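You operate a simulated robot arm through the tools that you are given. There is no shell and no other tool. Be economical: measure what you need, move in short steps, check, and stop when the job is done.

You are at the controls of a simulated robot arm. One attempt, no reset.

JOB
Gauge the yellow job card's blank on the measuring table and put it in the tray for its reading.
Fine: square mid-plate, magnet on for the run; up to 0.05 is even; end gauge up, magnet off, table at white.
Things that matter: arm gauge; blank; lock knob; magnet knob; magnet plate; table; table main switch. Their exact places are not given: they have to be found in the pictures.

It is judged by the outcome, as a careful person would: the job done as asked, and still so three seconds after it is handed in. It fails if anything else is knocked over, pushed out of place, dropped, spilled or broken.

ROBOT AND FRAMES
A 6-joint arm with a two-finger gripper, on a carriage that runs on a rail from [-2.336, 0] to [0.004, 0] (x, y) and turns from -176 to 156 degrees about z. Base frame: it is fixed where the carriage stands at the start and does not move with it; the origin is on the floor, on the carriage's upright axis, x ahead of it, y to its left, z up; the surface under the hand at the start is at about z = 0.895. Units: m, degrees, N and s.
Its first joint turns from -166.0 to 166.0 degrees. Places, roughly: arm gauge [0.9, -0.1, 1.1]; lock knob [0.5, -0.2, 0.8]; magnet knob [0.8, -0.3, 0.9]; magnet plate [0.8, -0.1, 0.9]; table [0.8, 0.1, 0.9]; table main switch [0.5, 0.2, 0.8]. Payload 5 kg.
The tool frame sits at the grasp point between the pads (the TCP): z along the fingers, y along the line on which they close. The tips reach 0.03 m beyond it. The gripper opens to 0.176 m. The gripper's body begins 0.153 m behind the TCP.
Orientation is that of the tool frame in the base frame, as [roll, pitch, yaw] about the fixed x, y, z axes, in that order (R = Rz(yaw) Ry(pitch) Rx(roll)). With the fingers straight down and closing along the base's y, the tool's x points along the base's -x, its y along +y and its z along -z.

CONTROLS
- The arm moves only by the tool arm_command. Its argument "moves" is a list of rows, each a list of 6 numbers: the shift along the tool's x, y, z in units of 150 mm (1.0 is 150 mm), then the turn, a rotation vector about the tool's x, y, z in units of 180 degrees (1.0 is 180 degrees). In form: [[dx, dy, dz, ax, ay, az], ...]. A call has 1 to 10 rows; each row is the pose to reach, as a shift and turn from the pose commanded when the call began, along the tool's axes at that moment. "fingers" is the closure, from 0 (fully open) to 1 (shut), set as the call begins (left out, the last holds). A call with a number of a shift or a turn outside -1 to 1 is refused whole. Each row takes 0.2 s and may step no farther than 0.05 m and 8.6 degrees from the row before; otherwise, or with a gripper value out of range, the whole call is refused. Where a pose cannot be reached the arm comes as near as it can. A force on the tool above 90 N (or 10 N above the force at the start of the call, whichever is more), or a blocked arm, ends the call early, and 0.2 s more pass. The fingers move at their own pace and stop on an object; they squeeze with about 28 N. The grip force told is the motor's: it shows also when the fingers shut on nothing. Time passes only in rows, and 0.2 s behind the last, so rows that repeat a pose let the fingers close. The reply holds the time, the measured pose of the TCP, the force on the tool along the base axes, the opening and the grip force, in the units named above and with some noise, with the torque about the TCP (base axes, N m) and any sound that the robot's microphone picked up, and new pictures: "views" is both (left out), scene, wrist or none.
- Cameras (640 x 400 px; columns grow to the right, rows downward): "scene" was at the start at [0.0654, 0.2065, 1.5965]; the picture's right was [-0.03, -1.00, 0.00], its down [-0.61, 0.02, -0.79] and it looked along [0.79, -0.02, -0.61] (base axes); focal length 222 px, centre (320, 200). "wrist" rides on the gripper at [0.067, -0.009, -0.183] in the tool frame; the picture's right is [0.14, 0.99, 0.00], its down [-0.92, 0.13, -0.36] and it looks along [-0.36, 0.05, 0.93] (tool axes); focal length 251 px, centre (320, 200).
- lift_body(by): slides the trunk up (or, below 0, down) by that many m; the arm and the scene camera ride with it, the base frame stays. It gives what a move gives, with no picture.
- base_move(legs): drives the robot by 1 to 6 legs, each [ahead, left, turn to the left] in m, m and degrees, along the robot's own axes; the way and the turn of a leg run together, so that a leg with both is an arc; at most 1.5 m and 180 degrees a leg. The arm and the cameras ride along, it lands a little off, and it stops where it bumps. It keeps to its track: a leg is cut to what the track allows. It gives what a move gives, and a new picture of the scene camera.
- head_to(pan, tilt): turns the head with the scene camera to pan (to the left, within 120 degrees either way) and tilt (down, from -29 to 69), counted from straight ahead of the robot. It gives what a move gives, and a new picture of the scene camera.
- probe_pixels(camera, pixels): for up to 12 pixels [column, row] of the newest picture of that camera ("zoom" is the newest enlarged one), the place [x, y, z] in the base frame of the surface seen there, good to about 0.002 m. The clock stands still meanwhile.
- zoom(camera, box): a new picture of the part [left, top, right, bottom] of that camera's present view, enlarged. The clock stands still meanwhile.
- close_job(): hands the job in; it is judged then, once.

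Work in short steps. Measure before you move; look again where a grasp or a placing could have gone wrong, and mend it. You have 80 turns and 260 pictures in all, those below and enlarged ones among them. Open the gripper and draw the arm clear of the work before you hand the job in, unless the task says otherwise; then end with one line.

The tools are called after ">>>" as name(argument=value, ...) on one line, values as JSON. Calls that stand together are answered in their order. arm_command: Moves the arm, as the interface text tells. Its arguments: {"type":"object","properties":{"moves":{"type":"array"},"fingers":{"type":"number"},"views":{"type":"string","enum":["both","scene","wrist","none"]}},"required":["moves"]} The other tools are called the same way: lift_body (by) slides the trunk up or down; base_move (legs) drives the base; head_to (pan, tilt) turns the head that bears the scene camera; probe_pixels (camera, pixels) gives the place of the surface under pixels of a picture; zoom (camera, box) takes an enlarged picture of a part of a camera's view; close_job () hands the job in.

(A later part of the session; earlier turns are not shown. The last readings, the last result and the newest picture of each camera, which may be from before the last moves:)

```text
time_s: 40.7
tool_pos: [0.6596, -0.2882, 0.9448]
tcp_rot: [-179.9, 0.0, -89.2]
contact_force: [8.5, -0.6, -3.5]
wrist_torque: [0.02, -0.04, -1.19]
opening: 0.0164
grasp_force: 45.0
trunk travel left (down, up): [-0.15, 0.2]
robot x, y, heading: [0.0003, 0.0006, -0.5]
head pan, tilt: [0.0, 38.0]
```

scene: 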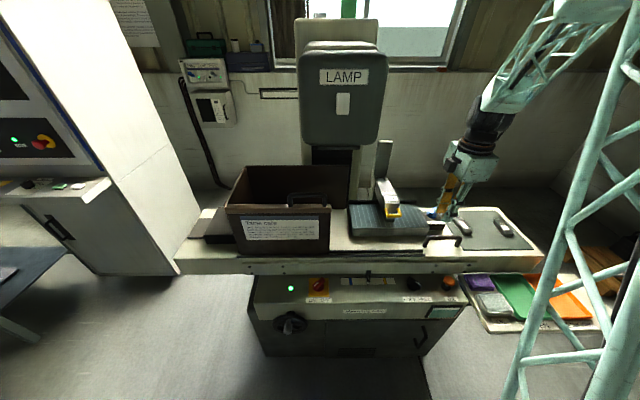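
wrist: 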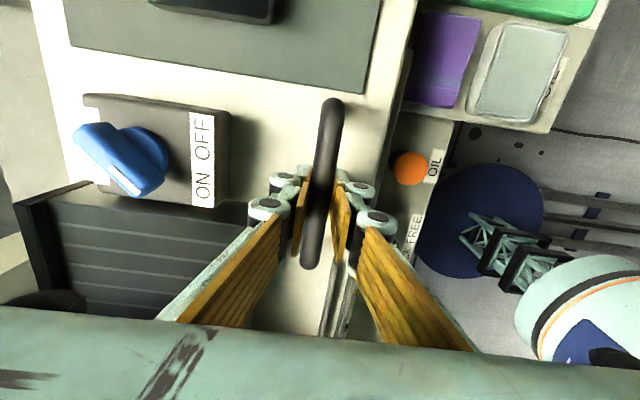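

Gripped. Slide the table 25 mm to +y (toward blue) as a test.

>>> arm_command(moves=[[-0.04, 0, 0, 0, 0, 0], [-0.08, 0, 0, 0, 0, 0], [-0.12, 0, 0, 0, 0, 0], [-0.16, 0, 0, 0, 0, 0]], views="scene")

>>> zoom(camera="scene", box=[310, 170, 450, 310])

```text
time_s: 41.7
tool_pos: [0.6589, -0.2623, 0.9476]
tcp_rot: [180.0, 0.1, -89.2]
contact_force: [14.8, 1.9, -23.2]
wrist_torque: [-0.68, 0.0, -1.26]
opening: 0.0162
grasp_force: 45.0
trunk travel left (down, up): [-0.15, 0.2]
robot x, y, heading: [0.0009, -0.0012, -0.3]
head pan, tilt: [0.0, 38.0]
```

scene: 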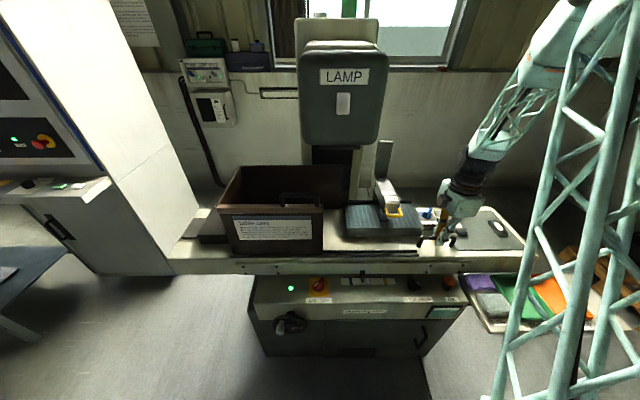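

```text
2.86 times, centred on (380, 240) of scene
```

zoom: 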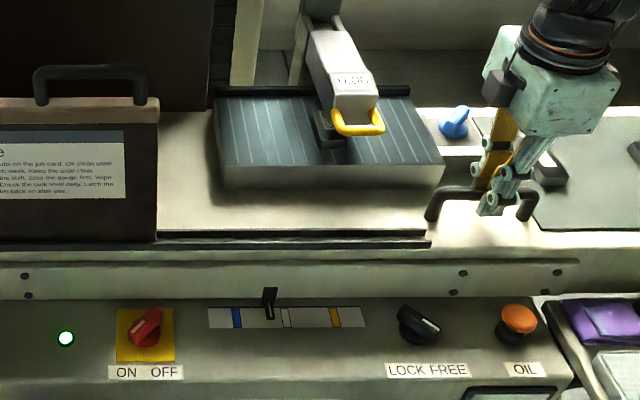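

Table slides well. Continue ~47 mm toward blue, easing the side load.

>>> arm_command(moves=[[-0.04, -0.005, 0.006, 0, 0, 0], [-0.09, -0.01, 0.01, 0, 0, 0], [-0.14, -0.01, 0.01, 0, 0, 0], [-0.19, -0.01, 0.01, 0, 0, 0], [-0.24, -0.01, 0.01, 0, 0, 0], [-0.28, -0.01, 0.01, 0, 0, 0], [-0.31, -0.01, 0.01, 0, 0, 0]], views="scene")

>>> zoom(camera="scene", box=[310, 265, 410, 305])

>>> zoom(camera="scene", box=[350, 170, 446, 250])

```text
time_s: 43.3
tool_pos: [0.6589, -0.2176, 0.9464]
tcp_rot: [-179.9, 0.0, -89.3]
contact_force: [10.0, -2.8, -5.0]
wrist_torque: [-0.29, 0.01, -1.14]
opening: 0.0165
grasp_force: 44.9
trunk travel left (down, up): [-0.15, 0.2]
robot x, y, heading: [-0.0053, -0.0013, -0.5]
head pan, tilt: [0.0, 38.0]
```

scene: 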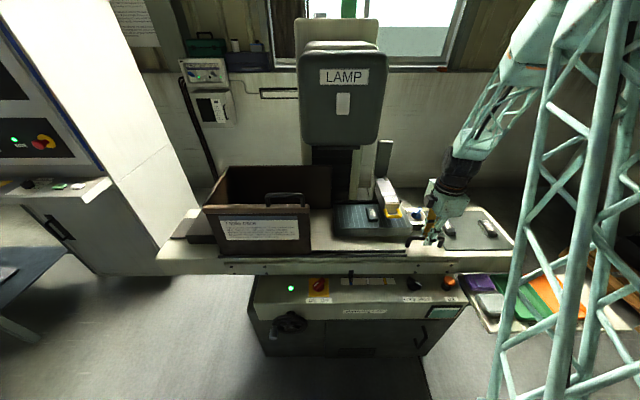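

```text
6.40 times, centred on (360, 285) of scene
```

zoom: 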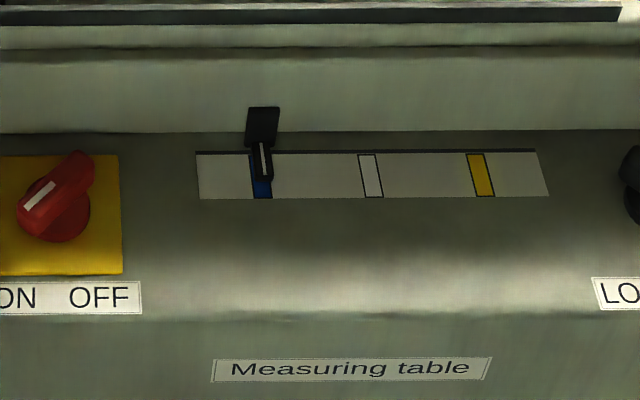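

```text
5.00 times, centred on (398, 210) of scene
```

zoom: 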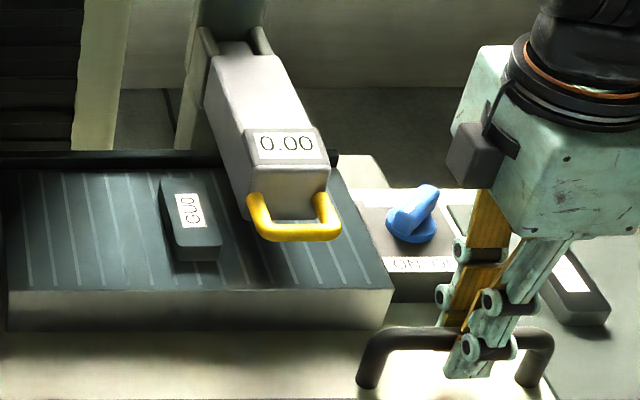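

Pointer is on blue, reading 0.00. Now the run toward yellow, first half, watching the readout.

>>> arm_command(moves=[[-0.01, 0, 0, 0, 0, 0], [-0.01, 0, 0, 0, 0, 0], [0.05, 0, 0, 0, 0, 0], [0.11, 0, 0, 0, 0, 0], [0.18, 0, 0, 0, 0, 0], [0.25, 0, 0, 0, 0, 0], [0.32, 0, 0, 0, 0, 0], [0.39, 0, 0, 0, 0, 0], [0.47, 0, 0, 0, 0, 0]], views="scene")

>>> zoom(camera="scene", box=[320, 170, 460, 310])

```text
time_s: 45.3
tool_pos: [0.6596, -0.2916, 0.9466]
tcp_rot: [-179.9, 0.1, -89.4]
contact_force: [-4.3, -11.6, -5.0]
wrist_torque: [1.14, 0.0, -0.71]
opening: 0.0166
grasp_force: 45.1
trunk travel left (down, up): [-0.15, 0.2]
robot x, y, heading: [-0.0006, 0.0006, -0.9]
head pan, tilt: [0.0, 38.0]
```

scene: 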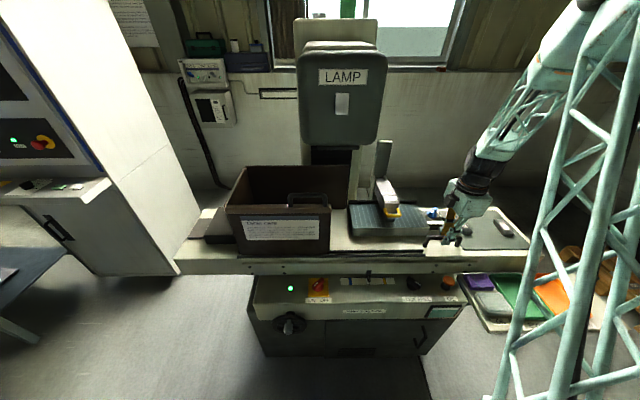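

```text
2.86 times, centred on (390, 240) of scene
```

zoom: 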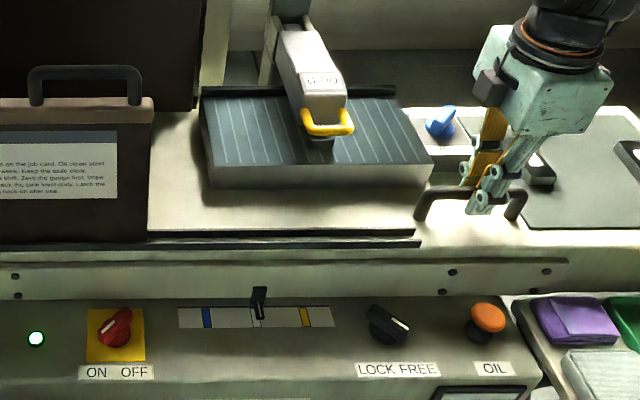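

Just past white; continue to yellow.

>>> arm_command(moves=[[0.07, 0, 0, 0, 0, 0], [0.14, 0, 0, 0, 0, 0], [0.21, 0, 0, 0, 0, 0], [0.28, 0, 0, 0, 0, 0], [0.35, 0, 0, 0, 0, 0], [0.42, 0, 0, 0, 0, 0], [0.455, 0, 0, 0, 0, 0]], views="scene")

>>> zoom(camera="scene", box=[310, 265, 410, 305])

>>> zoom(camera="scene", box=[350, 170, 446, 250])

```text
time_s: 46.9
tool_pos: [0.6583, -0.3563, 0.9467]
tcp_rot: [-179.9, 0.1, -89.4]
contact_force: [-19.4, -2.7, -11.9]
wrist_torque: [-0.34, 0.1, -1.03]
opening: 0.0164
grasp_force: 45.1
trunk travel left (down, up): [-0.15, 0.2]
robot x, y, heading: [0.0014, 0.0004, -0.5]
head pan, tilt: [0.0, 38.0]
```

scene: 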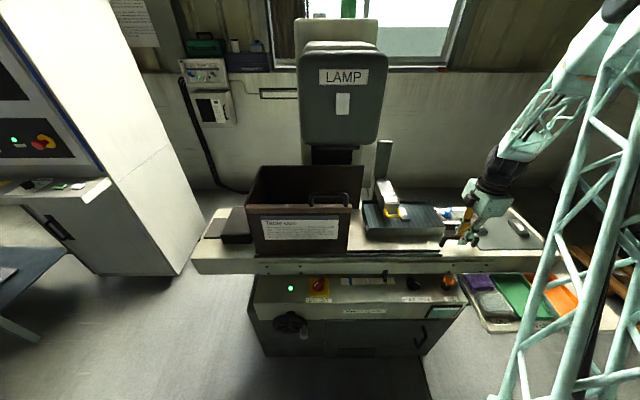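

```text
6.40 times, centred on (360, 285) of scene
```

zoom: 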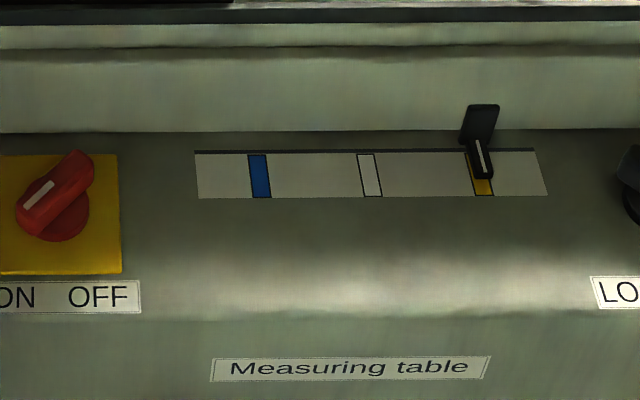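

```text
5.00 times, centred on (398, 210) of scene
```

zoom: 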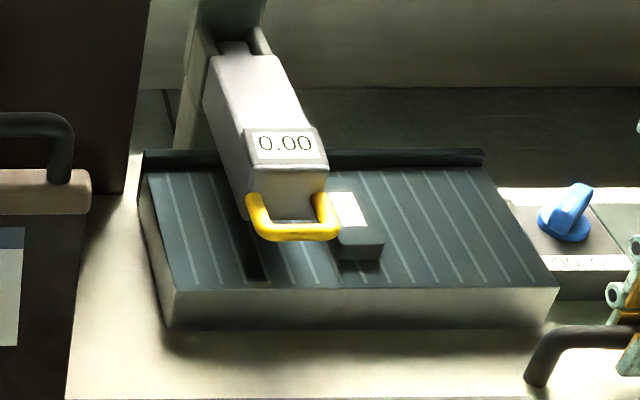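

Reading still 0.00; pointer may be ~3 mm short of yellow's centre. I nudge 3 mm further and look closer.

>>> arm_command(moves=[[0.01, 0, 0, 0, 0, 0], [0.022, 0, 0, 0, 0, 0], [0.022, 0, 0, 0, 0, 0], [0.022, 0, 0, 0, 0, 0]], views="scene")

>>> zoom(camera="scene", box=[350, 170, 446, 250])

>>> zoom(camera="scene", box=[350, 265, 410, 300])

>>> zoom(camera="scene", box=[375, 195, 425, 230])

```text
time_s: 47.9
tool_pos: [0.6584, -0.36, 0.9476]
tcp_rot: [-180.0, 0.1, -89.3]
contact_force: [-30.1, 1.3, -21.0]
wrist_torque: [-0.08, 0.08, -1.06]
opening: 0.0162
grasp_force: 44.7
trunk travel left (down, up): [-0.15, 0.2]
robot x, y, heading: [-0.0018, -0.0006, -0.6]
head pan, tilt: [0.0, 38.0]
```

scene: 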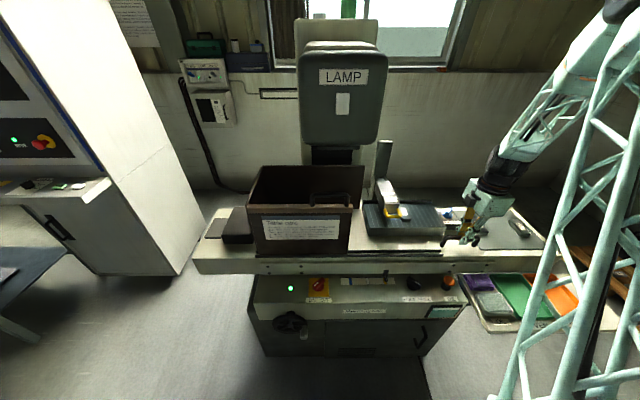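

```text
5.00 times, centred on (398, 210) of scene
```

zoom: 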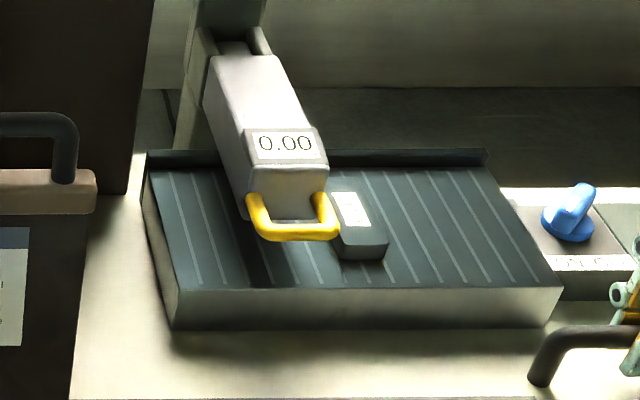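

```text
10.67 times, centred on (380, 282) of scene
```

zoom: 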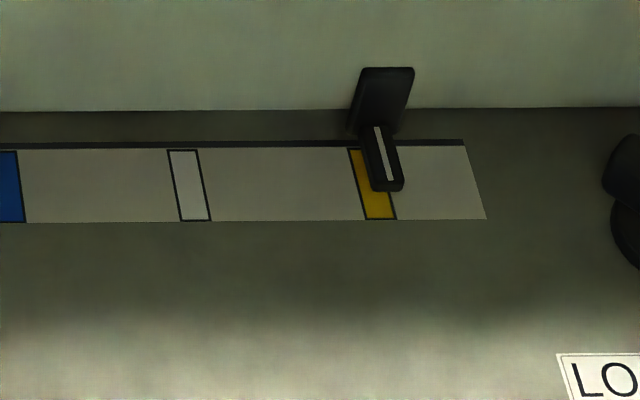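

```text
11.43 times, centred on (400, 212) of scene
```

zoom: 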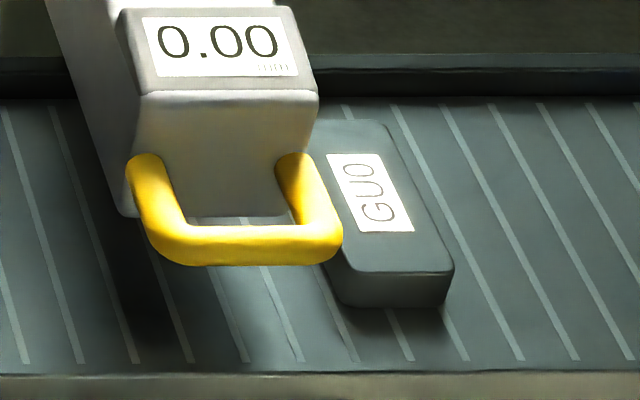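

Just past yellow, 0.00 shown, but the gauge tip is off the blank here. I go back toward the blank and read the display over it.

>>> arm_command(moves=[[-0.07, -0.01, 0.006, 0, 0, 0], [-0.14, -0.015, 0.006, 0, 0, 0], [-0.21, -0.015, 0.006, 0, 0, 0], [-0.28, -0.015, 0.006, 0, 0, 0], [-0.35, -0.015, 0.006, 0, 0, 0], [-0.4, -0.015, 0.006, 0, 0, 0]], views="scene")

>>> zoom(camera="scene", box=[370, 175, 420, 225])

>>> arm_command(moves=[[-0.03, 0, 0, 0, 0, 0], [-0.06, 0, 0, 0, 0, 0]], views="scene")

>>> zoom(camera="scene", box=[370, 175, 420, 225])

```text
time_s: 49.3
tool_pos: [0.6594, -0.2963, 0.9472]
tcp_rot: [-180.0, 0.3, -89.3]
contact_force: [-50.4, 6.6, -4.8]
wrist_torque: [-0.14, 0.17, -1.26]
opening: 0.0166
grasp_force: 45.3
trunk travel left (down, up): [-0.15, 0.2]
robot x, y, heading: [0.0, -0.0011, -0.4]
head pan, tilt: [0.0, 38.0]
```

scene: 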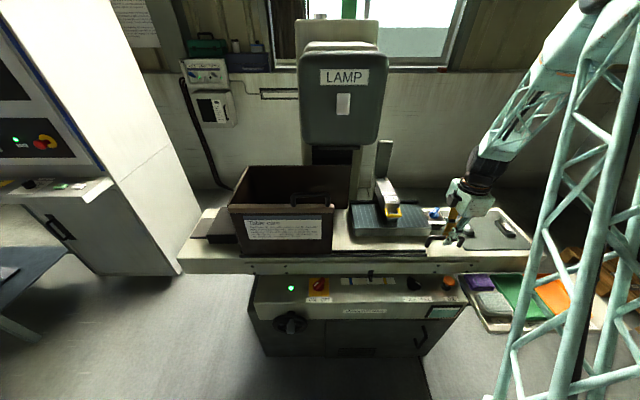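

```text
8.00 times, centred on (395, 200) of scene
```

zoom: 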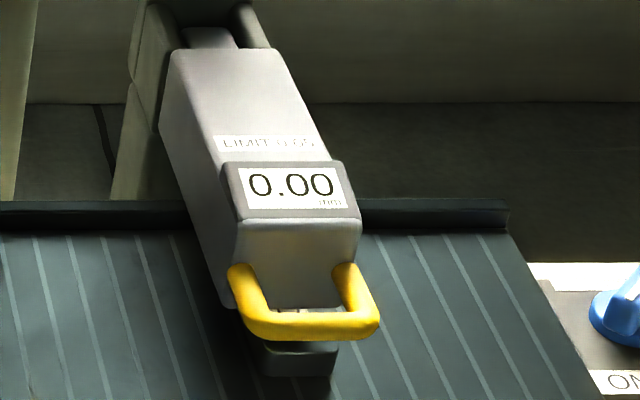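

```text
time_s: 49.9
tool_pos: [0.6592, -0.2897, 0.9455]
tcp_rot: [-179.9, 0.1, -89.3]
contact_force: [-55.8, 1.8, 6.5]
wrist_torque: [-1.02, 0.23, -1.32]
opening: 0.0164
grasp_force: 44.9
trunk travel left (down, up): [-0.15, 0.2]
robot x, y, heading: [-0.0005, -0.0004, -0.8]
head pan, tilt: [0.0, 38.0]
```

scene: 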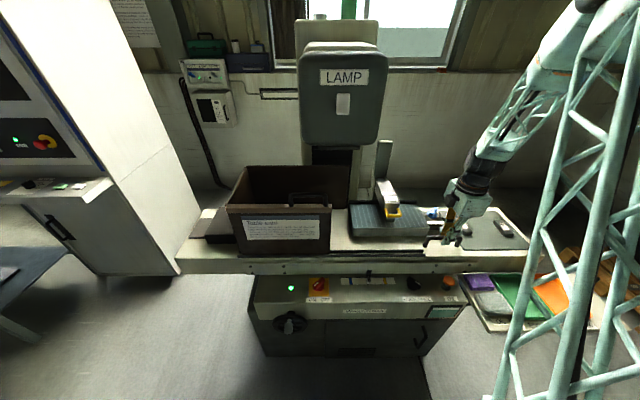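

```text
8.00 times, centred on (395, 200) of scene
```

zoom: 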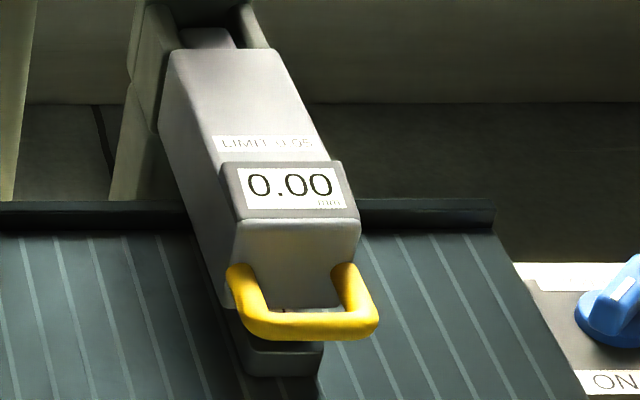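

Still 0.00 over the blank; perhaps the gauge isn't fully seated (top ≈1° from level). I relieve the side load, check the pointer, and release the handle to press the gauge down.

>>> arm_command(moves=[[-0.01, 0.01, 0, 0, 0, 0], [-0.01, 0.017, 0, 0, 0, 0], [-0.01, 0.017, 0, 0, 0, 0]], views="none")

>>> arm_command(moves=[[0, 0, 0, 0, 0, 0], [0, 0, 0, 0, 0, 0], [0, 0, -0.2, 0, 0, 0], [0, 0, -0.5, 0, 0, 0], [0, 0, -0.8, 0, 0, 0], [0, 0, -1.0, 0, 0, 0]], fingers=0.75)

>>> zoom(camera="scene", box=[310, 265, 410, 305])

>>> zoom(camera="scene", box=[360, 170, 440, 240])

```text
time_s: 50.7
tool_pos: [0.6586, -0.2892, 0.9476]
tcp_rot: [-179.7, -0.1, -89.3]
contact_force: [-30.3, -7.2, 7.0]
wrist_torque: [0.03, 0.1, -1.15]
opening: 0.0161
grasp_force: 45.6
trunk travel left (down, up): [-0.15, 0.2]
robot x, y, heading: [0.0011, 0.0009, -0.6]
head pan, tilt: [0.0, 38.0]
```

```text
time_s: 52.1
tool_pos: [0.6608, -0.2889, 1.0963]
tcp_rot: [-179.8, 0.0, -89.4]
contact_force: [0.1, 0.5, -0.2]
wrist_torque: [0.02, 0.01, -0.02]
opening: 0.0442
grasp_force: 0.0
trunk travel left (down, up): [-0.15, 0.2]
robot x, y, heading: [-0.0013, -0.0012, -0.6]
head pan, tilt: [0.0, 38.0]
```

scene: 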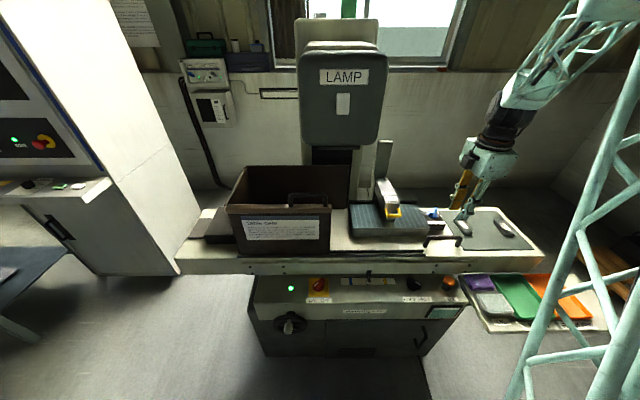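
wrist: 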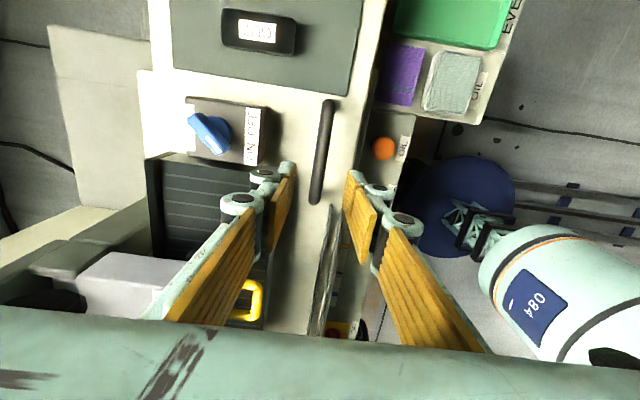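

```text
6.40 times, centred on (360, 285) of scene
```

zoom: 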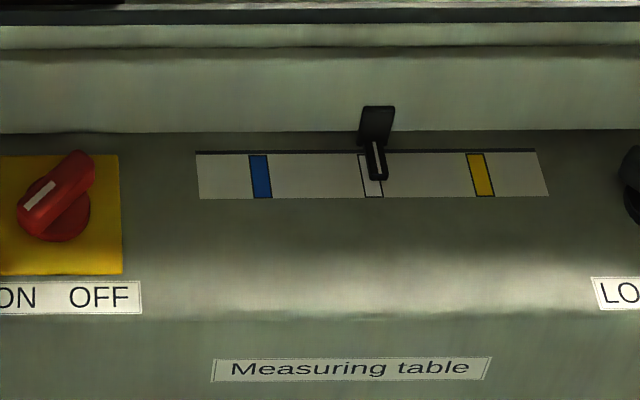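

```text
5.71 times, centred on (400, 205) of scene
```

zoom: 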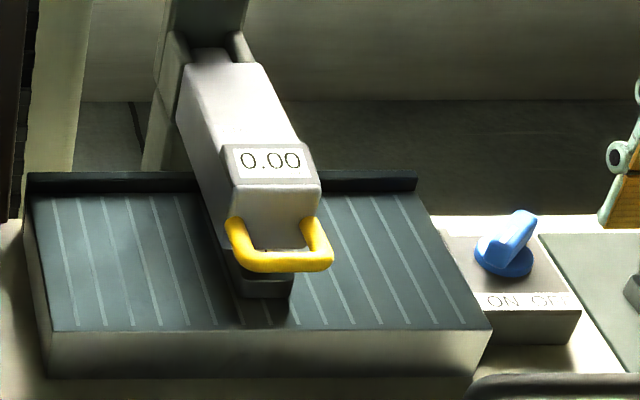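

Pointer ~1 mm off white. I probe the gauge top heights, then close the fingers and go above the handle bar.

>>> probe_pixels(camera="zoom", pixels=[[280, 262], [300, 264], [210, 80], [240, 75], [230, 120], [265, 125], [290, 180], [270, 205], [262, 285], [250, 250]])

>>> arm_command(moves=[[-0.3, 0, -0.05, 0, 0, 0], [-0.6, 0, -0.05, 0, 0, 0], [-0.9, -0.1, -0.05, 0, 0, 0], [-1.0, -0.3, -0.05, 0, 0, 0]], fingers=1.0, views="none")

>>> arm_command(moves=[[-0.2, -0.05, 0, 0, 0, 0], [-0.323, -0.08, 0, 0, 0, 0], [-0.323, -0.08, 0.2, 0, 0, 0]])

```text
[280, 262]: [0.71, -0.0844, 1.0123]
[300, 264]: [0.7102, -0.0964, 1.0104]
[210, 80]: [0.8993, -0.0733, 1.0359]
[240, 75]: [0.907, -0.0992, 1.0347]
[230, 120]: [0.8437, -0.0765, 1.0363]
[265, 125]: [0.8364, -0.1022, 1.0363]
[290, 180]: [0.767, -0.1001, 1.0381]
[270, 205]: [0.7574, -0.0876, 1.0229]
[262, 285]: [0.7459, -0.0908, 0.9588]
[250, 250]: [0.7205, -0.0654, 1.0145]
```

```text
time_s: 53.1
tool_pos: [0.7037, -0.1374, 1.1035]
tcp_rot: [-179.9, -0.1, -89.3]
contact_force: [-0.1, 0.3, -0.5]
wrist_torque: [-0.11, -0.1, -0.02]
opening: 0.0001
grasp_force: 28.1
trunk travel left (down, up): [-0.15, 0.2]
robot x, y, heading: [-0.0004, 0.0009, -0.6]
head pan, tilt: [0.0, 38.0]
```

```text
time_s: 53.9
tool_pos: [0.7142, -0.0899, 1.0731]
tcp_rot: [-179.9, 0.0, -89.3]
contact_force: [-1.3, 0.2, 1.4]
wrist_torque: [-0.12, -0.05, 0.0]
opening: 0.0003
grasp_force: 28.0
trunk travel left (down, up): [-0.15, 0.2]
robot x, y, heading: [0.0031, -0.001, -0.6]
head pan, tilt: [0.0, 38.0]
```

scene: 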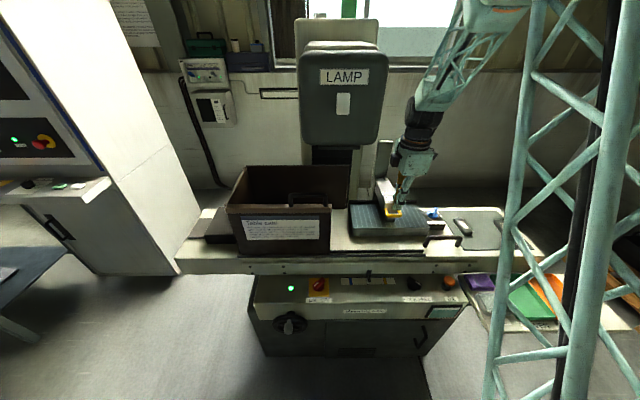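
wrist: 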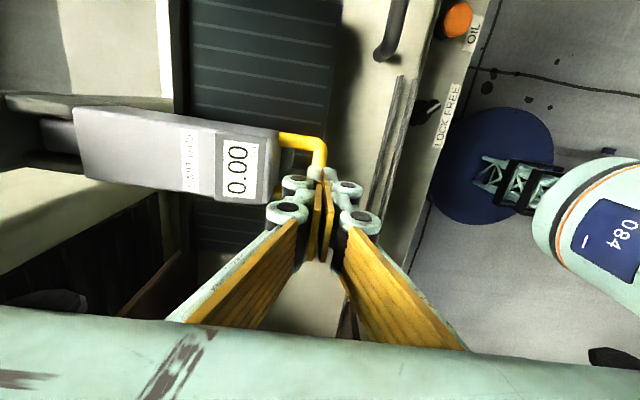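

Head top is level (1.036). I press gently on the bar: contact expected at TCP z≈1.043.

>>> arm_command(moves=[[0, 0, 0.1, 0, 0, 0], [0, 0, 0.17, 0, 0, 0], [0, 0, 0.2, 0, 0, 0], [0, 0, 0.213, 0, 0, 0], [0, 0, 0.213, 0, 0, 0]], views="wrist")

```text
time_s: 55.1
tool_pos: [0.7132, -0.0888, 1.0416]
tcp_rot: [-179.9, 0.1, -89.4]
contact_force: [0.1, 0.1, -1.1]
wrist_torque: [0.01, 0.02, 0.01]
opening: 0.0001
grasp_force: 28.2
trunk travel left (down, up): [-0.15, 0.2]
robot x, y, heading: [-0.0016, 0.0018, -0.3]
head pan, tilt: [0.0, 38.0]
```

wrist: 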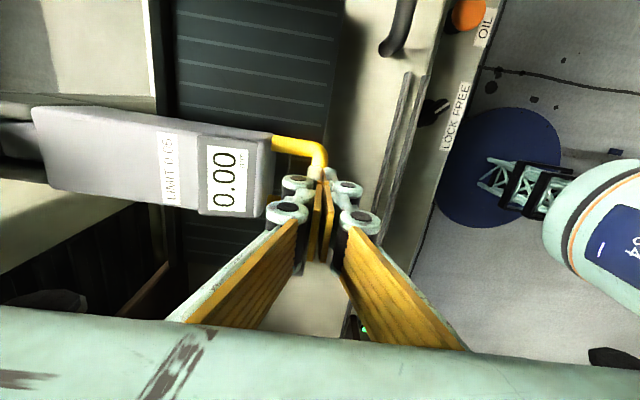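

No contact force yet; press a few mm more.

>>> arm_command(moves=[[0, 0, 0.013, 0, 0, 0], [0, 0, 0.027, 0, 0, 0], [0, 0, 0.027, 0, 0, 0]], views="none")

>>> arm_command(moves=[[0, 0, 0.013, 0, 0, 0], [0, 0, 0.02, 0, 0, 0], [0, 0, 0.02, 0, 0, 0]], views="wrist")

```text
time_s: 55.9
tool_pos: [0.7138, -0.0876, 1.0409]
tcp_rot: [-179.6, 0.0, -89.3]
contact_force: [2.0, 8.4, 44.2]
wrist_torque: [0.75, -0.2, -0.02]
opening: 0.0
grasp_force: 28.1
trunk travel left (down, up): [-0.15, 0.2]
robot x, y, heading: [0.0019, 0.0015, -0.6]
head pan, tilt: [0.0, 38.0]
```

```text
time_s: 56.6
tool_pos: [0.7133, -0.0877, 1.0404]
tcp_rot: [-179.4, -0.1, -89.3]
contact_force: [-17.5, 3.8, 45.6]
wrist_torque: [0.66, 0.29, 0.27]
opening: 0.0001
grasp_force: 27.8
trunk travel left (down, up): [-0.15, 0.2]
robot x, y, heading: [0.0035, 0.0007, -0.8]
head pan, tilt: [0.0, 38.0]
stopped in row 3: the force on the tool passed its limit at 92 N (the readings are from after the stop); the commanded pose is now the measured one
```

wrist: 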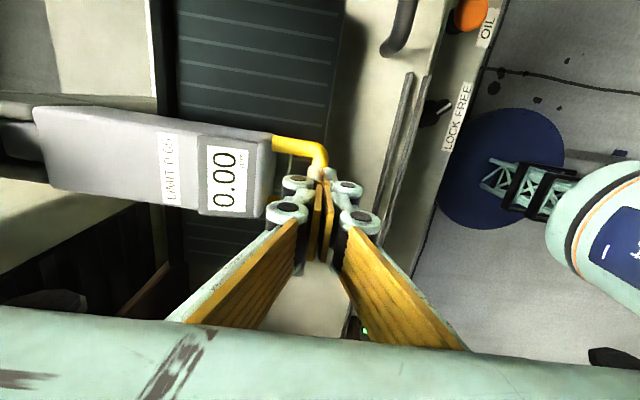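

The gauge is solid on its stop (45 N at no motion), so it was down. I lift off and check the magnet knob angle and the blank's squareness.

>>> arm_command(moves=[[0, 0, -0.1, 0, 0, 0], [0, 0, -0.3, 0, 0, 0], [0.2, 0.1, -0.45, 0, 0, 0], [0.5, 0.2, -0.55, 0, 0, 0], [0.8, 0.3, -0.55, 0, 0, 0], [1.0, 0.35, -0.55, 0, 0, 0]], fingers=0.75)

>>> zoom(camera="wrist", box=[100, 40, 300, 240])

>>> zoom(camera="scene", box=[345, 180, 455, 250])

```text
time_s: 58.0
tool_pos: [0.6658, -0.24, 1.1209]
tcp_rot: [-179.6, 0.0, -89.4]
contact_force: [0.1, -0.7, 0.2]
wrist_torque: [0.03, -0.02, -0.01]
opening: 0.0437
grasp_force: 0.1
trunk travel left (down, up): [-0.15, 0.2]
robot x, y, heading: [-0.0023, 0.001, -0.6]
head pan, tilt: [0.0, 38.0]
```

scene: 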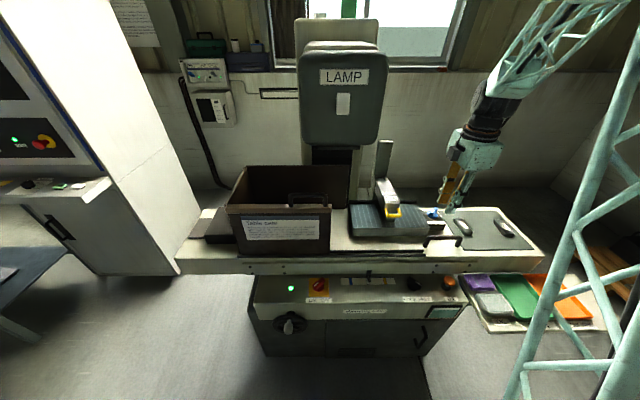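
wrist: 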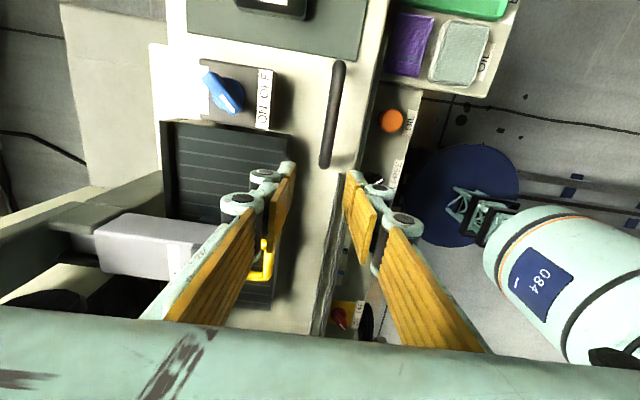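

```text
2.00 times, centred on (200, 140) of wrist
```

zoom: 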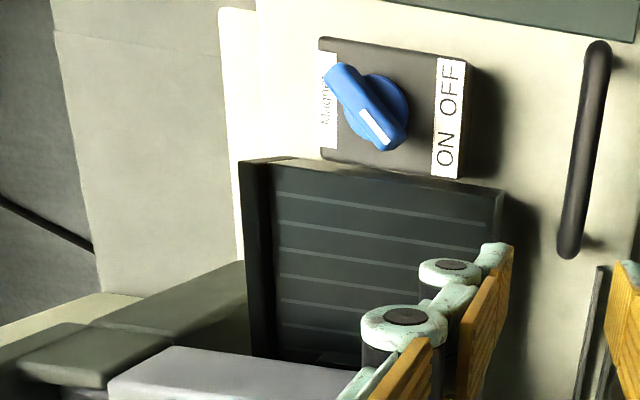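

```text
5.71 times, centred on (400, 215) of scene
```

zoom: 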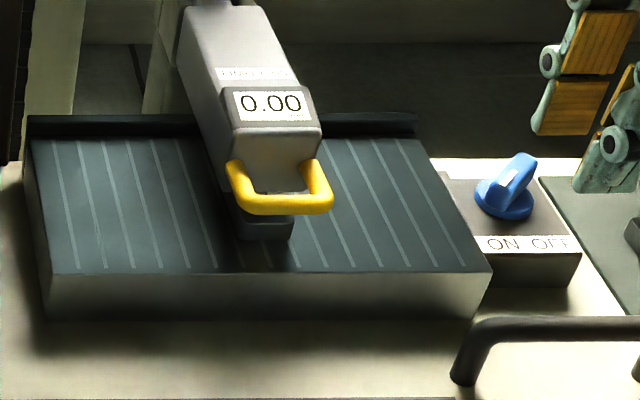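

Knob is properly at ON. In the earlier yellow picture the blank looked turned vs the stripes; I check its visible front edge closely.

>>> zoom(camera="scene", box=[375, 205, 415, 230])

```text
16.00 times, centred on (395, 218) of scene
```

zoom: 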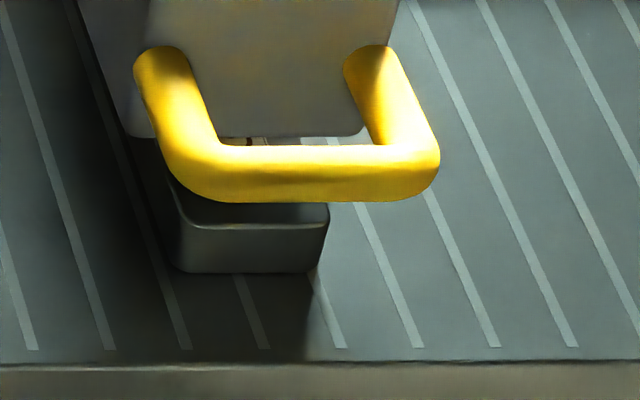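

>>> probe_pixels(camera="zoom", pixels=[[195, 235], [220, 237], [250, 237], [280, 237], [310, 234], [190, 255], [250, 258], [300, 255], [210, 214], [300, 214]])

>>> probe_pixels(camera="scene", pixels=[[388, 222], [395, 223]])

```text
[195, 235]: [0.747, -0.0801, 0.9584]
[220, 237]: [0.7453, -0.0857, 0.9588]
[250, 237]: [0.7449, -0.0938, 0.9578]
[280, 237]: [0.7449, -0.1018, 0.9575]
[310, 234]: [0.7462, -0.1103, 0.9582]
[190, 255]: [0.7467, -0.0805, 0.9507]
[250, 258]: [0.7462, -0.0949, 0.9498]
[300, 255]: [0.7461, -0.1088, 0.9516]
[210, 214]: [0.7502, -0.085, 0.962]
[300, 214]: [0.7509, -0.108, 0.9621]
```

```text
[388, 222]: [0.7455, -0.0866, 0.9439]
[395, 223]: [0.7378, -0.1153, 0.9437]
```

Blank is still square and centred. I'll repeat the run with fuller travel past both marks; first regrip the table handle.

>>> arm_command(moves=[[0.15, 0.02, 0.15, 0, 0, 0], [0.327, 0.047, 0.35, 0, 0, 0], [0.327, 0.047, 0.65, 0, 0, 0], [0.327, 0.047, 0.95, 0, 0, 0]], views="none")

>>> arm_command(moves=[[0, 0, 0.1, 0, 0, 0], [0, 0, 0.22, 0, 0, 0], [0, 0, 0.22, 0, 0, 0]], views="none")

>>> arm_command(moves=[[0, 0, 0, 0, 0, 0], [0, 0, 0, 0, 0, 0], [0, 0, 0, 0, 0, 0]], fingers=1.0, views="wrist")

```text
time_s: 59.0
tool_pos: [0.6613, -0.2903, 0.9776]
tcp_rot: [-179.4, 0.1, -89.2]
contact_force: [-1.1, -0.1, 0.0]
wrist_torque: [-0.09, -0.05, 0.0]
opening: 0.044
grasp_force: 0.0
trunk travel left (down, up): [-0.15, 0.2]
robot x, y, heading: [-0.0003, 0.0013, -0.3]
head pan, tilt: [0.0, 38.0]
```

```text
time_s: 59.8
tool_pos: [0.662, -0.29, 0.9437]
tcp_rot: [-179.6, 0.0, -89.3]
contact_force: [0.6, 0.2, -0.8]
wrist_torque: [0.03, 0.09, 0.01]
opening: 0.044
grasp_force: 0.1
trunk travel left (down, up): [-0.15, 0.2]
robot x, y, heading: [0.0033, 0.0007, -0.2]
head pan, tilt: [0.0, 38.0]
```

```text
time_s: 60.6
tool_pos: [0.6589, -0.2899, 0.9429]
tcp_rot: [-179.7, 0.1, -89.3]
contact_force: [-27.9, 1.1, -6.9]
wrist_torque: [0.06, 0.02, -1.15]
opening: 0.0162
grasp_force: 45.5
trunk travel left (down, up): [-0.15, 0.2]
robot x, y, heading: [0.0017, 0.0004, -0.6]
head pan, tilt: [0.0, 38.0]
```

wrist: 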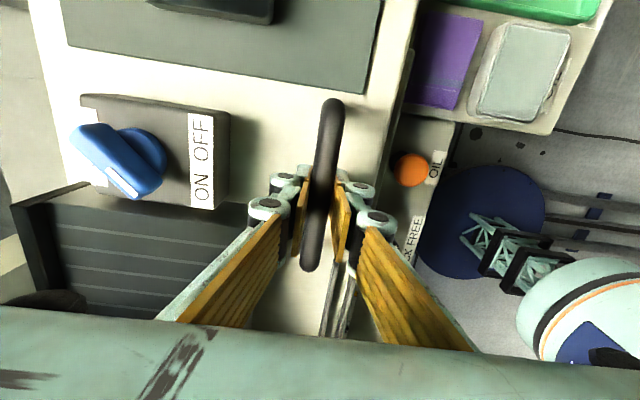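

Gripped; go to blue with ~6 mm extra travel, slowly.

>>> arm_command(moves=[[0, 0.013, 0, 0, 0, 0], [-0.06, 0.013, 0, 0, 0, 0], [-0.12, 0.012, 0, 0, 0, 0], [-0.18, 0.011, 0, 0, 0, 0], [-0.24, 0.01, 0, 0, 0, 0], [-0.3, 0.01, 0, 0, 0, 0], [-0.36, 0.009, 0, 0, 0, 0], [-0.42, 0.008, 0, 0, 0, 0], [-0.48, 0.008, 0, 0, 0, 0], [-0.52, 0.007, 0, 0, 0, 0]], views="scene")

>>> zoom(camera="scene", box=[310, 265, 410, 305])

>>> zoom(camera="scene", box=[350, 170, 446, 250])

```text
time_s: 62.8
tool_pos: [0.6584, -0.2105, 0.9448]
tcp_rot: [-179.5, 0.0, -89.2]
contact_force: [-4.7, 5.5, -15.1]
wrist_torque: [-0.38, 0.04, -1.25]
opening: 0.0161
grasp_force: 44.9
trunk travel left (down, up): [-0.15, 0.2]
robot x, y, heading: [-0.0024, 0.0014, -0.6]
head pan, tilt: [0.0, 38.0]
```

scene: 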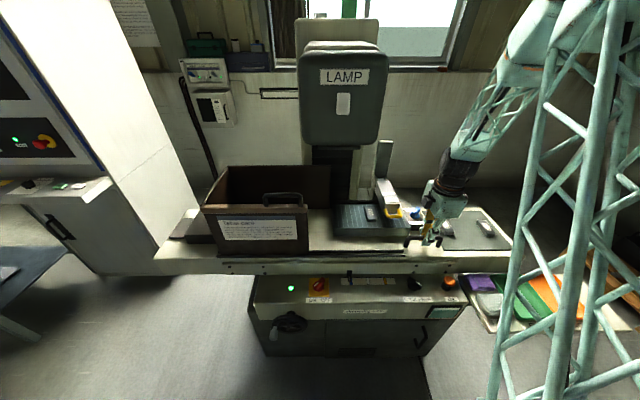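

```text
6.40 times, centred on (360, 285) of scene
```

zoom: 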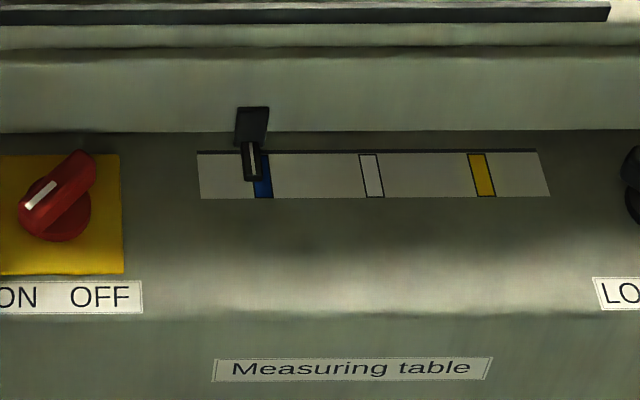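

```text
5.00 times, centred on (398, 210) of scene
```

zoom: 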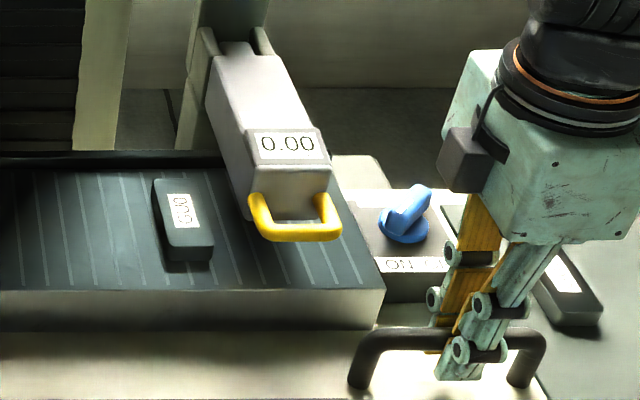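

Now past blue. I probe the blank's corners (yaw check) and run toward yellow slowly.

>>> probe_pixels(camera="zoom", pixels=[[160, 190], [172, 238], [200, 190], [210, 236], [195, 181], [190, 245], [120, 180], [155, 280]])

>>> arm_command(moves=[[0.06, 0, 0, 0, 0, 0], [0.12, 0, 0, 0, 0, 0], [0.18, 0.001, 0, 0, 0, 0], [0.24, 0.002, 0, 0, 0, 0], [0.3, 0.002, 0, 0, 0, 0], [0.36, 0.003, 0, 0, 0, 0], [0.42, 0.004, 0, 0, 0, 0], [0.48, 0.004, 0, 0, 0, 0], [0.54, 0.005, 0, 0, 0, 0], [0.58, 0.006, 0, 0, 0, 0]], views="scene")

>>> zoom(camera="scene", box=[350, 170, 446, 250])

>>> arm_command(moves=[[0.06, 0, 0, 0, 0, 0], [0.12, 0, 0, 0, 0, 0], [0.18, 0.001, 0, 0, 0, 0], [0.24, 0.002, 0, 0, 0, 0], [0.3, 0.002, 0, 0, 0, 0], [0.36, 0.003, 0, 0, 0, 0], [0.42, 0.004, 0, 0, 0, 0], [0.46, 0.005, 0, 0, 0, 0]], views="scene")

>>> zoom(camera="scene", box=[350, 170, 446, 250])

>>> zoom(camera="scene", box=[310, 265, 410, 305])

```text
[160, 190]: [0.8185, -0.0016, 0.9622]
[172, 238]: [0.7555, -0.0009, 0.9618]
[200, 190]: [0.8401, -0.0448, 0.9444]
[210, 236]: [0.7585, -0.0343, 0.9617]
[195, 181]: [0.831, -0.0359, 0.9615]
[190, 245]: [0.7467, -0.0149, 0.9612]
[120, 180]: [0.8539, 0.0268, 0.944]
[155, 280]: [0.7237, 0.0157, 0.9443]
```

```text
time_s: 65.0
tool_pos: [0.6595, -0.2986, 0.9439]
tcp_rot: [-179.5, 0.0, -89.2]
contact_force: [14.9, -0.6, 5.3]
wrist_torque: [0.61, -0.01, -1.02]
opening: 0.0163
grasp_force: 44.7
trunk travel left (down, up): [-0.15, 0.2]
robot x, y, heading: [0.0011, 0.0001, -0.5]
head pan, tilt: [0.0, 38.0]
```

scene: 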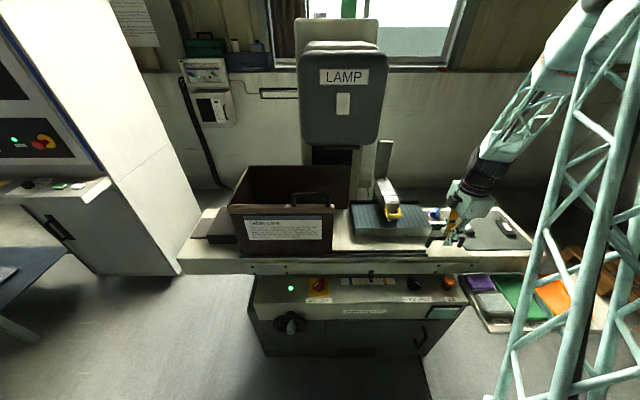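

```text
5.00 times, centred on (398, 210) of scene
```

zoom: 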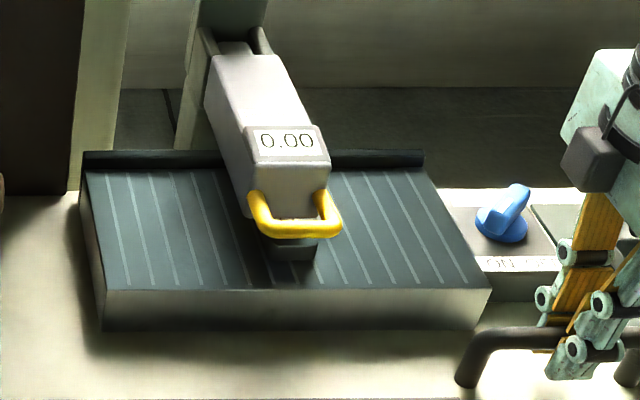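

```text
time_s: 66.8
tool_pos: [0.6578, -0.3679, 0.9438]
tcp_rot: [-179.5, -0.1, -89.4]
contact_force: [16.7, -3.9, 9.0]
wrist_torque: [0.75, -0.02, -1.02]
opening: 0.0162
grasp_force: 45.0
trunk travel left (down, up): [-0.15, 0.2]
robot x, y, heading: [0.0004, 0.0029, -0.7]
head pan, tilt: [0.0, 38.0]
```

scene: 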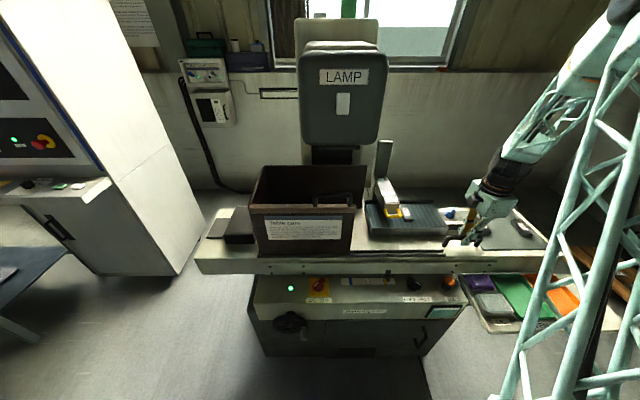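

```text
5.00 times, centred on (398, 210) of scene
```

zoom: 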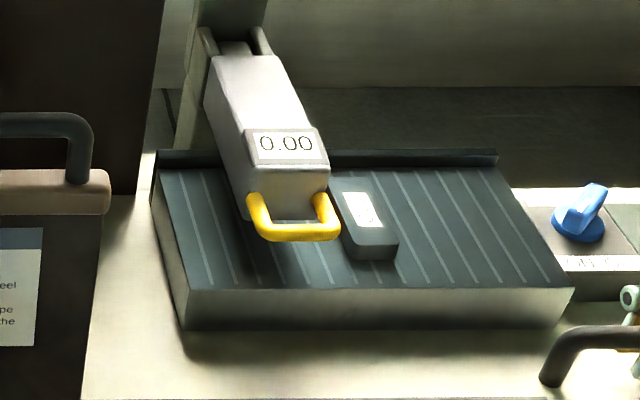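

```text
6.40 times, centred on (360, 285) of scene
```

zoom: 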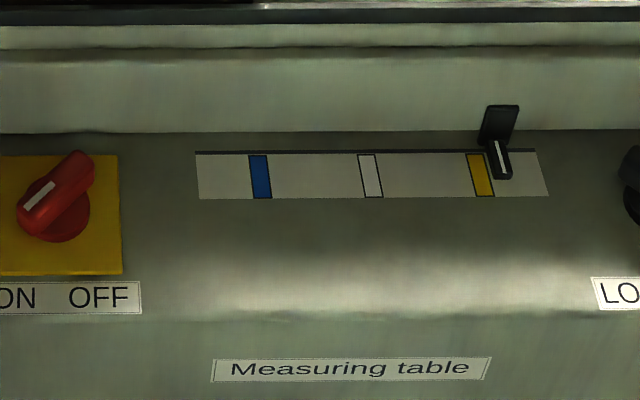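

A clean blue→yellow run still shows 0.00, so likely the blank, lying across the run, isn't measured along its length. I'll return the table to white, then raise the gauge and set the blank lengthwise.

>>> arm_command(moves=[[-0.06, 0, 0, 0, 0, 0], [-0.13, -0.001, 0, 0, 0, 0], [-0.2, -0.002, 0, 0, 0, 0], [-0.27, -0.003, 0, 0, 0, 0], [-0.34, -0.004, 0, 0, 0, 0], [-0.41, -0.005, 0, 0, 0, 0], [-0.48, -0.005, 0, 0, 0, 0], [-0.52, -0.006, 0, 0, 0, 0], [-0.537, -0.006, 0, 0, 0, 0], [-0.537, -0.006, 0, 0, 0, 0]], views="scene")

>>> zoom(camera="scene", box=[310, 265, 410, 305])

>>> zoom(camera="scene", box=[350, 170, 446, 250])

```text
time_s: 69.0
tool_pos: [0.6582, -0.2867, 0.9431]
tcp_rot: [-179.6, 0.0, -89.3]
contact_force: [28.8, -2.3, 16.0]
wrist_torque: [-0.02, -0.03, -1.19]
opening: 0.0161
grasp_force: 45.2
trunk travel left (down, up): [-0.15, 0.2]
robot x, y, heading: [-0.0007, 0.0017, -0.5]
head pan, tilt: [0.0, 38.0]
```

scene: 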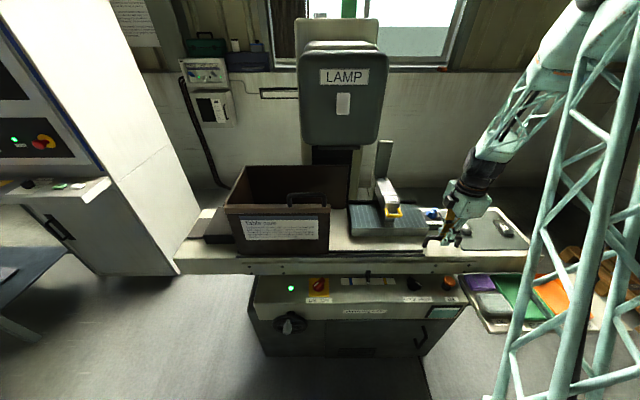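

```text
6.40 times, centred on (360, 285) of scene
```

zoom: 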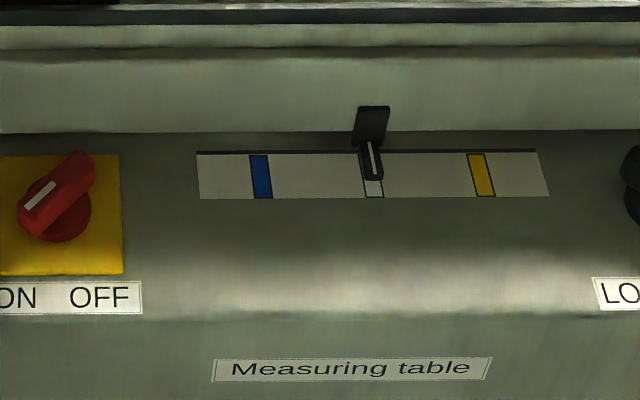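

```text
5.00 times, centred on (398, 210) of scene
```

zoom: 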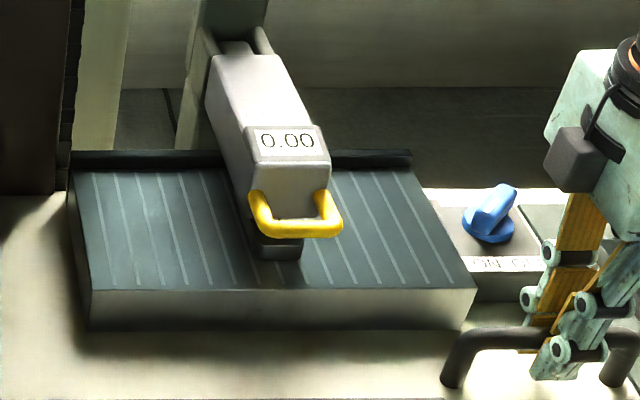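

Table at white (pointer centred). Release the handle, rise, and go above the gauge's handle bar with 15° tilt.

>>> arm_command(moves=[[0, 0, 0, 0, 0, 0], [0, 0, 0, 0, 0, 0], [0, 0, -0.3, 0, 0, 0], [0, 0, -0.6, 0, 0, 0], [0, 0, -0.9, 0, 0, 0], [0, 0, -1.0, 0, 0, 0]], fingers=0.78, views="none")

>>> arm_command(moves=[[-0.3, 0, 0, 0, 0, 0], [-0.6, 0, 0, 0, 0, 0], [-0.9, -0.1, 0, 0, 0, 0], [-1.0, -0.3, 0, 0, 0, 0]], views="none")

>>> arm_command(moves=[[-0.15, -0.05, 0, 0.03, 0, 0], [-0.311, -0.07, 0, 0.06, 0, 0], [-0.311, -0.07, 0.1, 0.083, 0, 0]], views="wrist")

```text
time_s: 70.4
tool_pos: [0.659, -0.2857, 1.0934]
tcp_rot: [-179.5, 0.0, -89.4]
contact_force: [-0.7, -0.4, 0.1]
wrist_torque: [0.01, 0.0, -0.02]
opening: 0.0387
grasp_force: 0.1
trunk travel left (down, up): [-0.15, 0.2]
robot x, y, heading: [-0.0018, 0.0002, -0.4]
head pan, tilt: [0.0, 38.0]
```

```text
time_s: 71.4
tool_pos: [0.7014, -0.1352, 1.0932]
tcp_rot: [-179.6, -0.1, -89.3]
contact_force: [0.1, -0.1, -0.2]
wrist_torque: [-0.07, -0.06, 0.0]
opening: 0.0385
grasp_force: 0.0
trunk travel left (down, up): [-0.15, 0.2]
robot x, y, heading: [0.0013, 0.0008, -0.5]
head pan, tilt: [0.0, 38.0]
```

```text
time_s: 72.2
tool_pos: [0.7135, -0.0887, 1.0792]
tcp_rot: [-164.6, 0.0, -89.2]
contact_force: [-0.4, 1.7, 0.2]
wrist_torque: [-0.23, -0.04, -0.05]
opening: 0.0386
grasp_force: 0.0
trunk travel left (down, up): [-0.15, 0.2]
robot x, y, heading: [-0.0007, -0.0028, -0.7]
head pan, tilt: [0.0, 38.0]
```

wrist: 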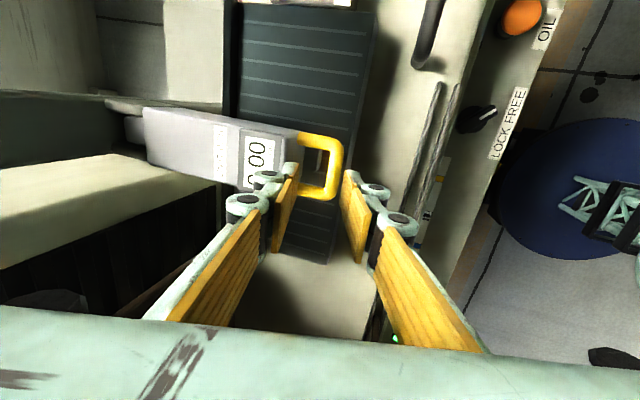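

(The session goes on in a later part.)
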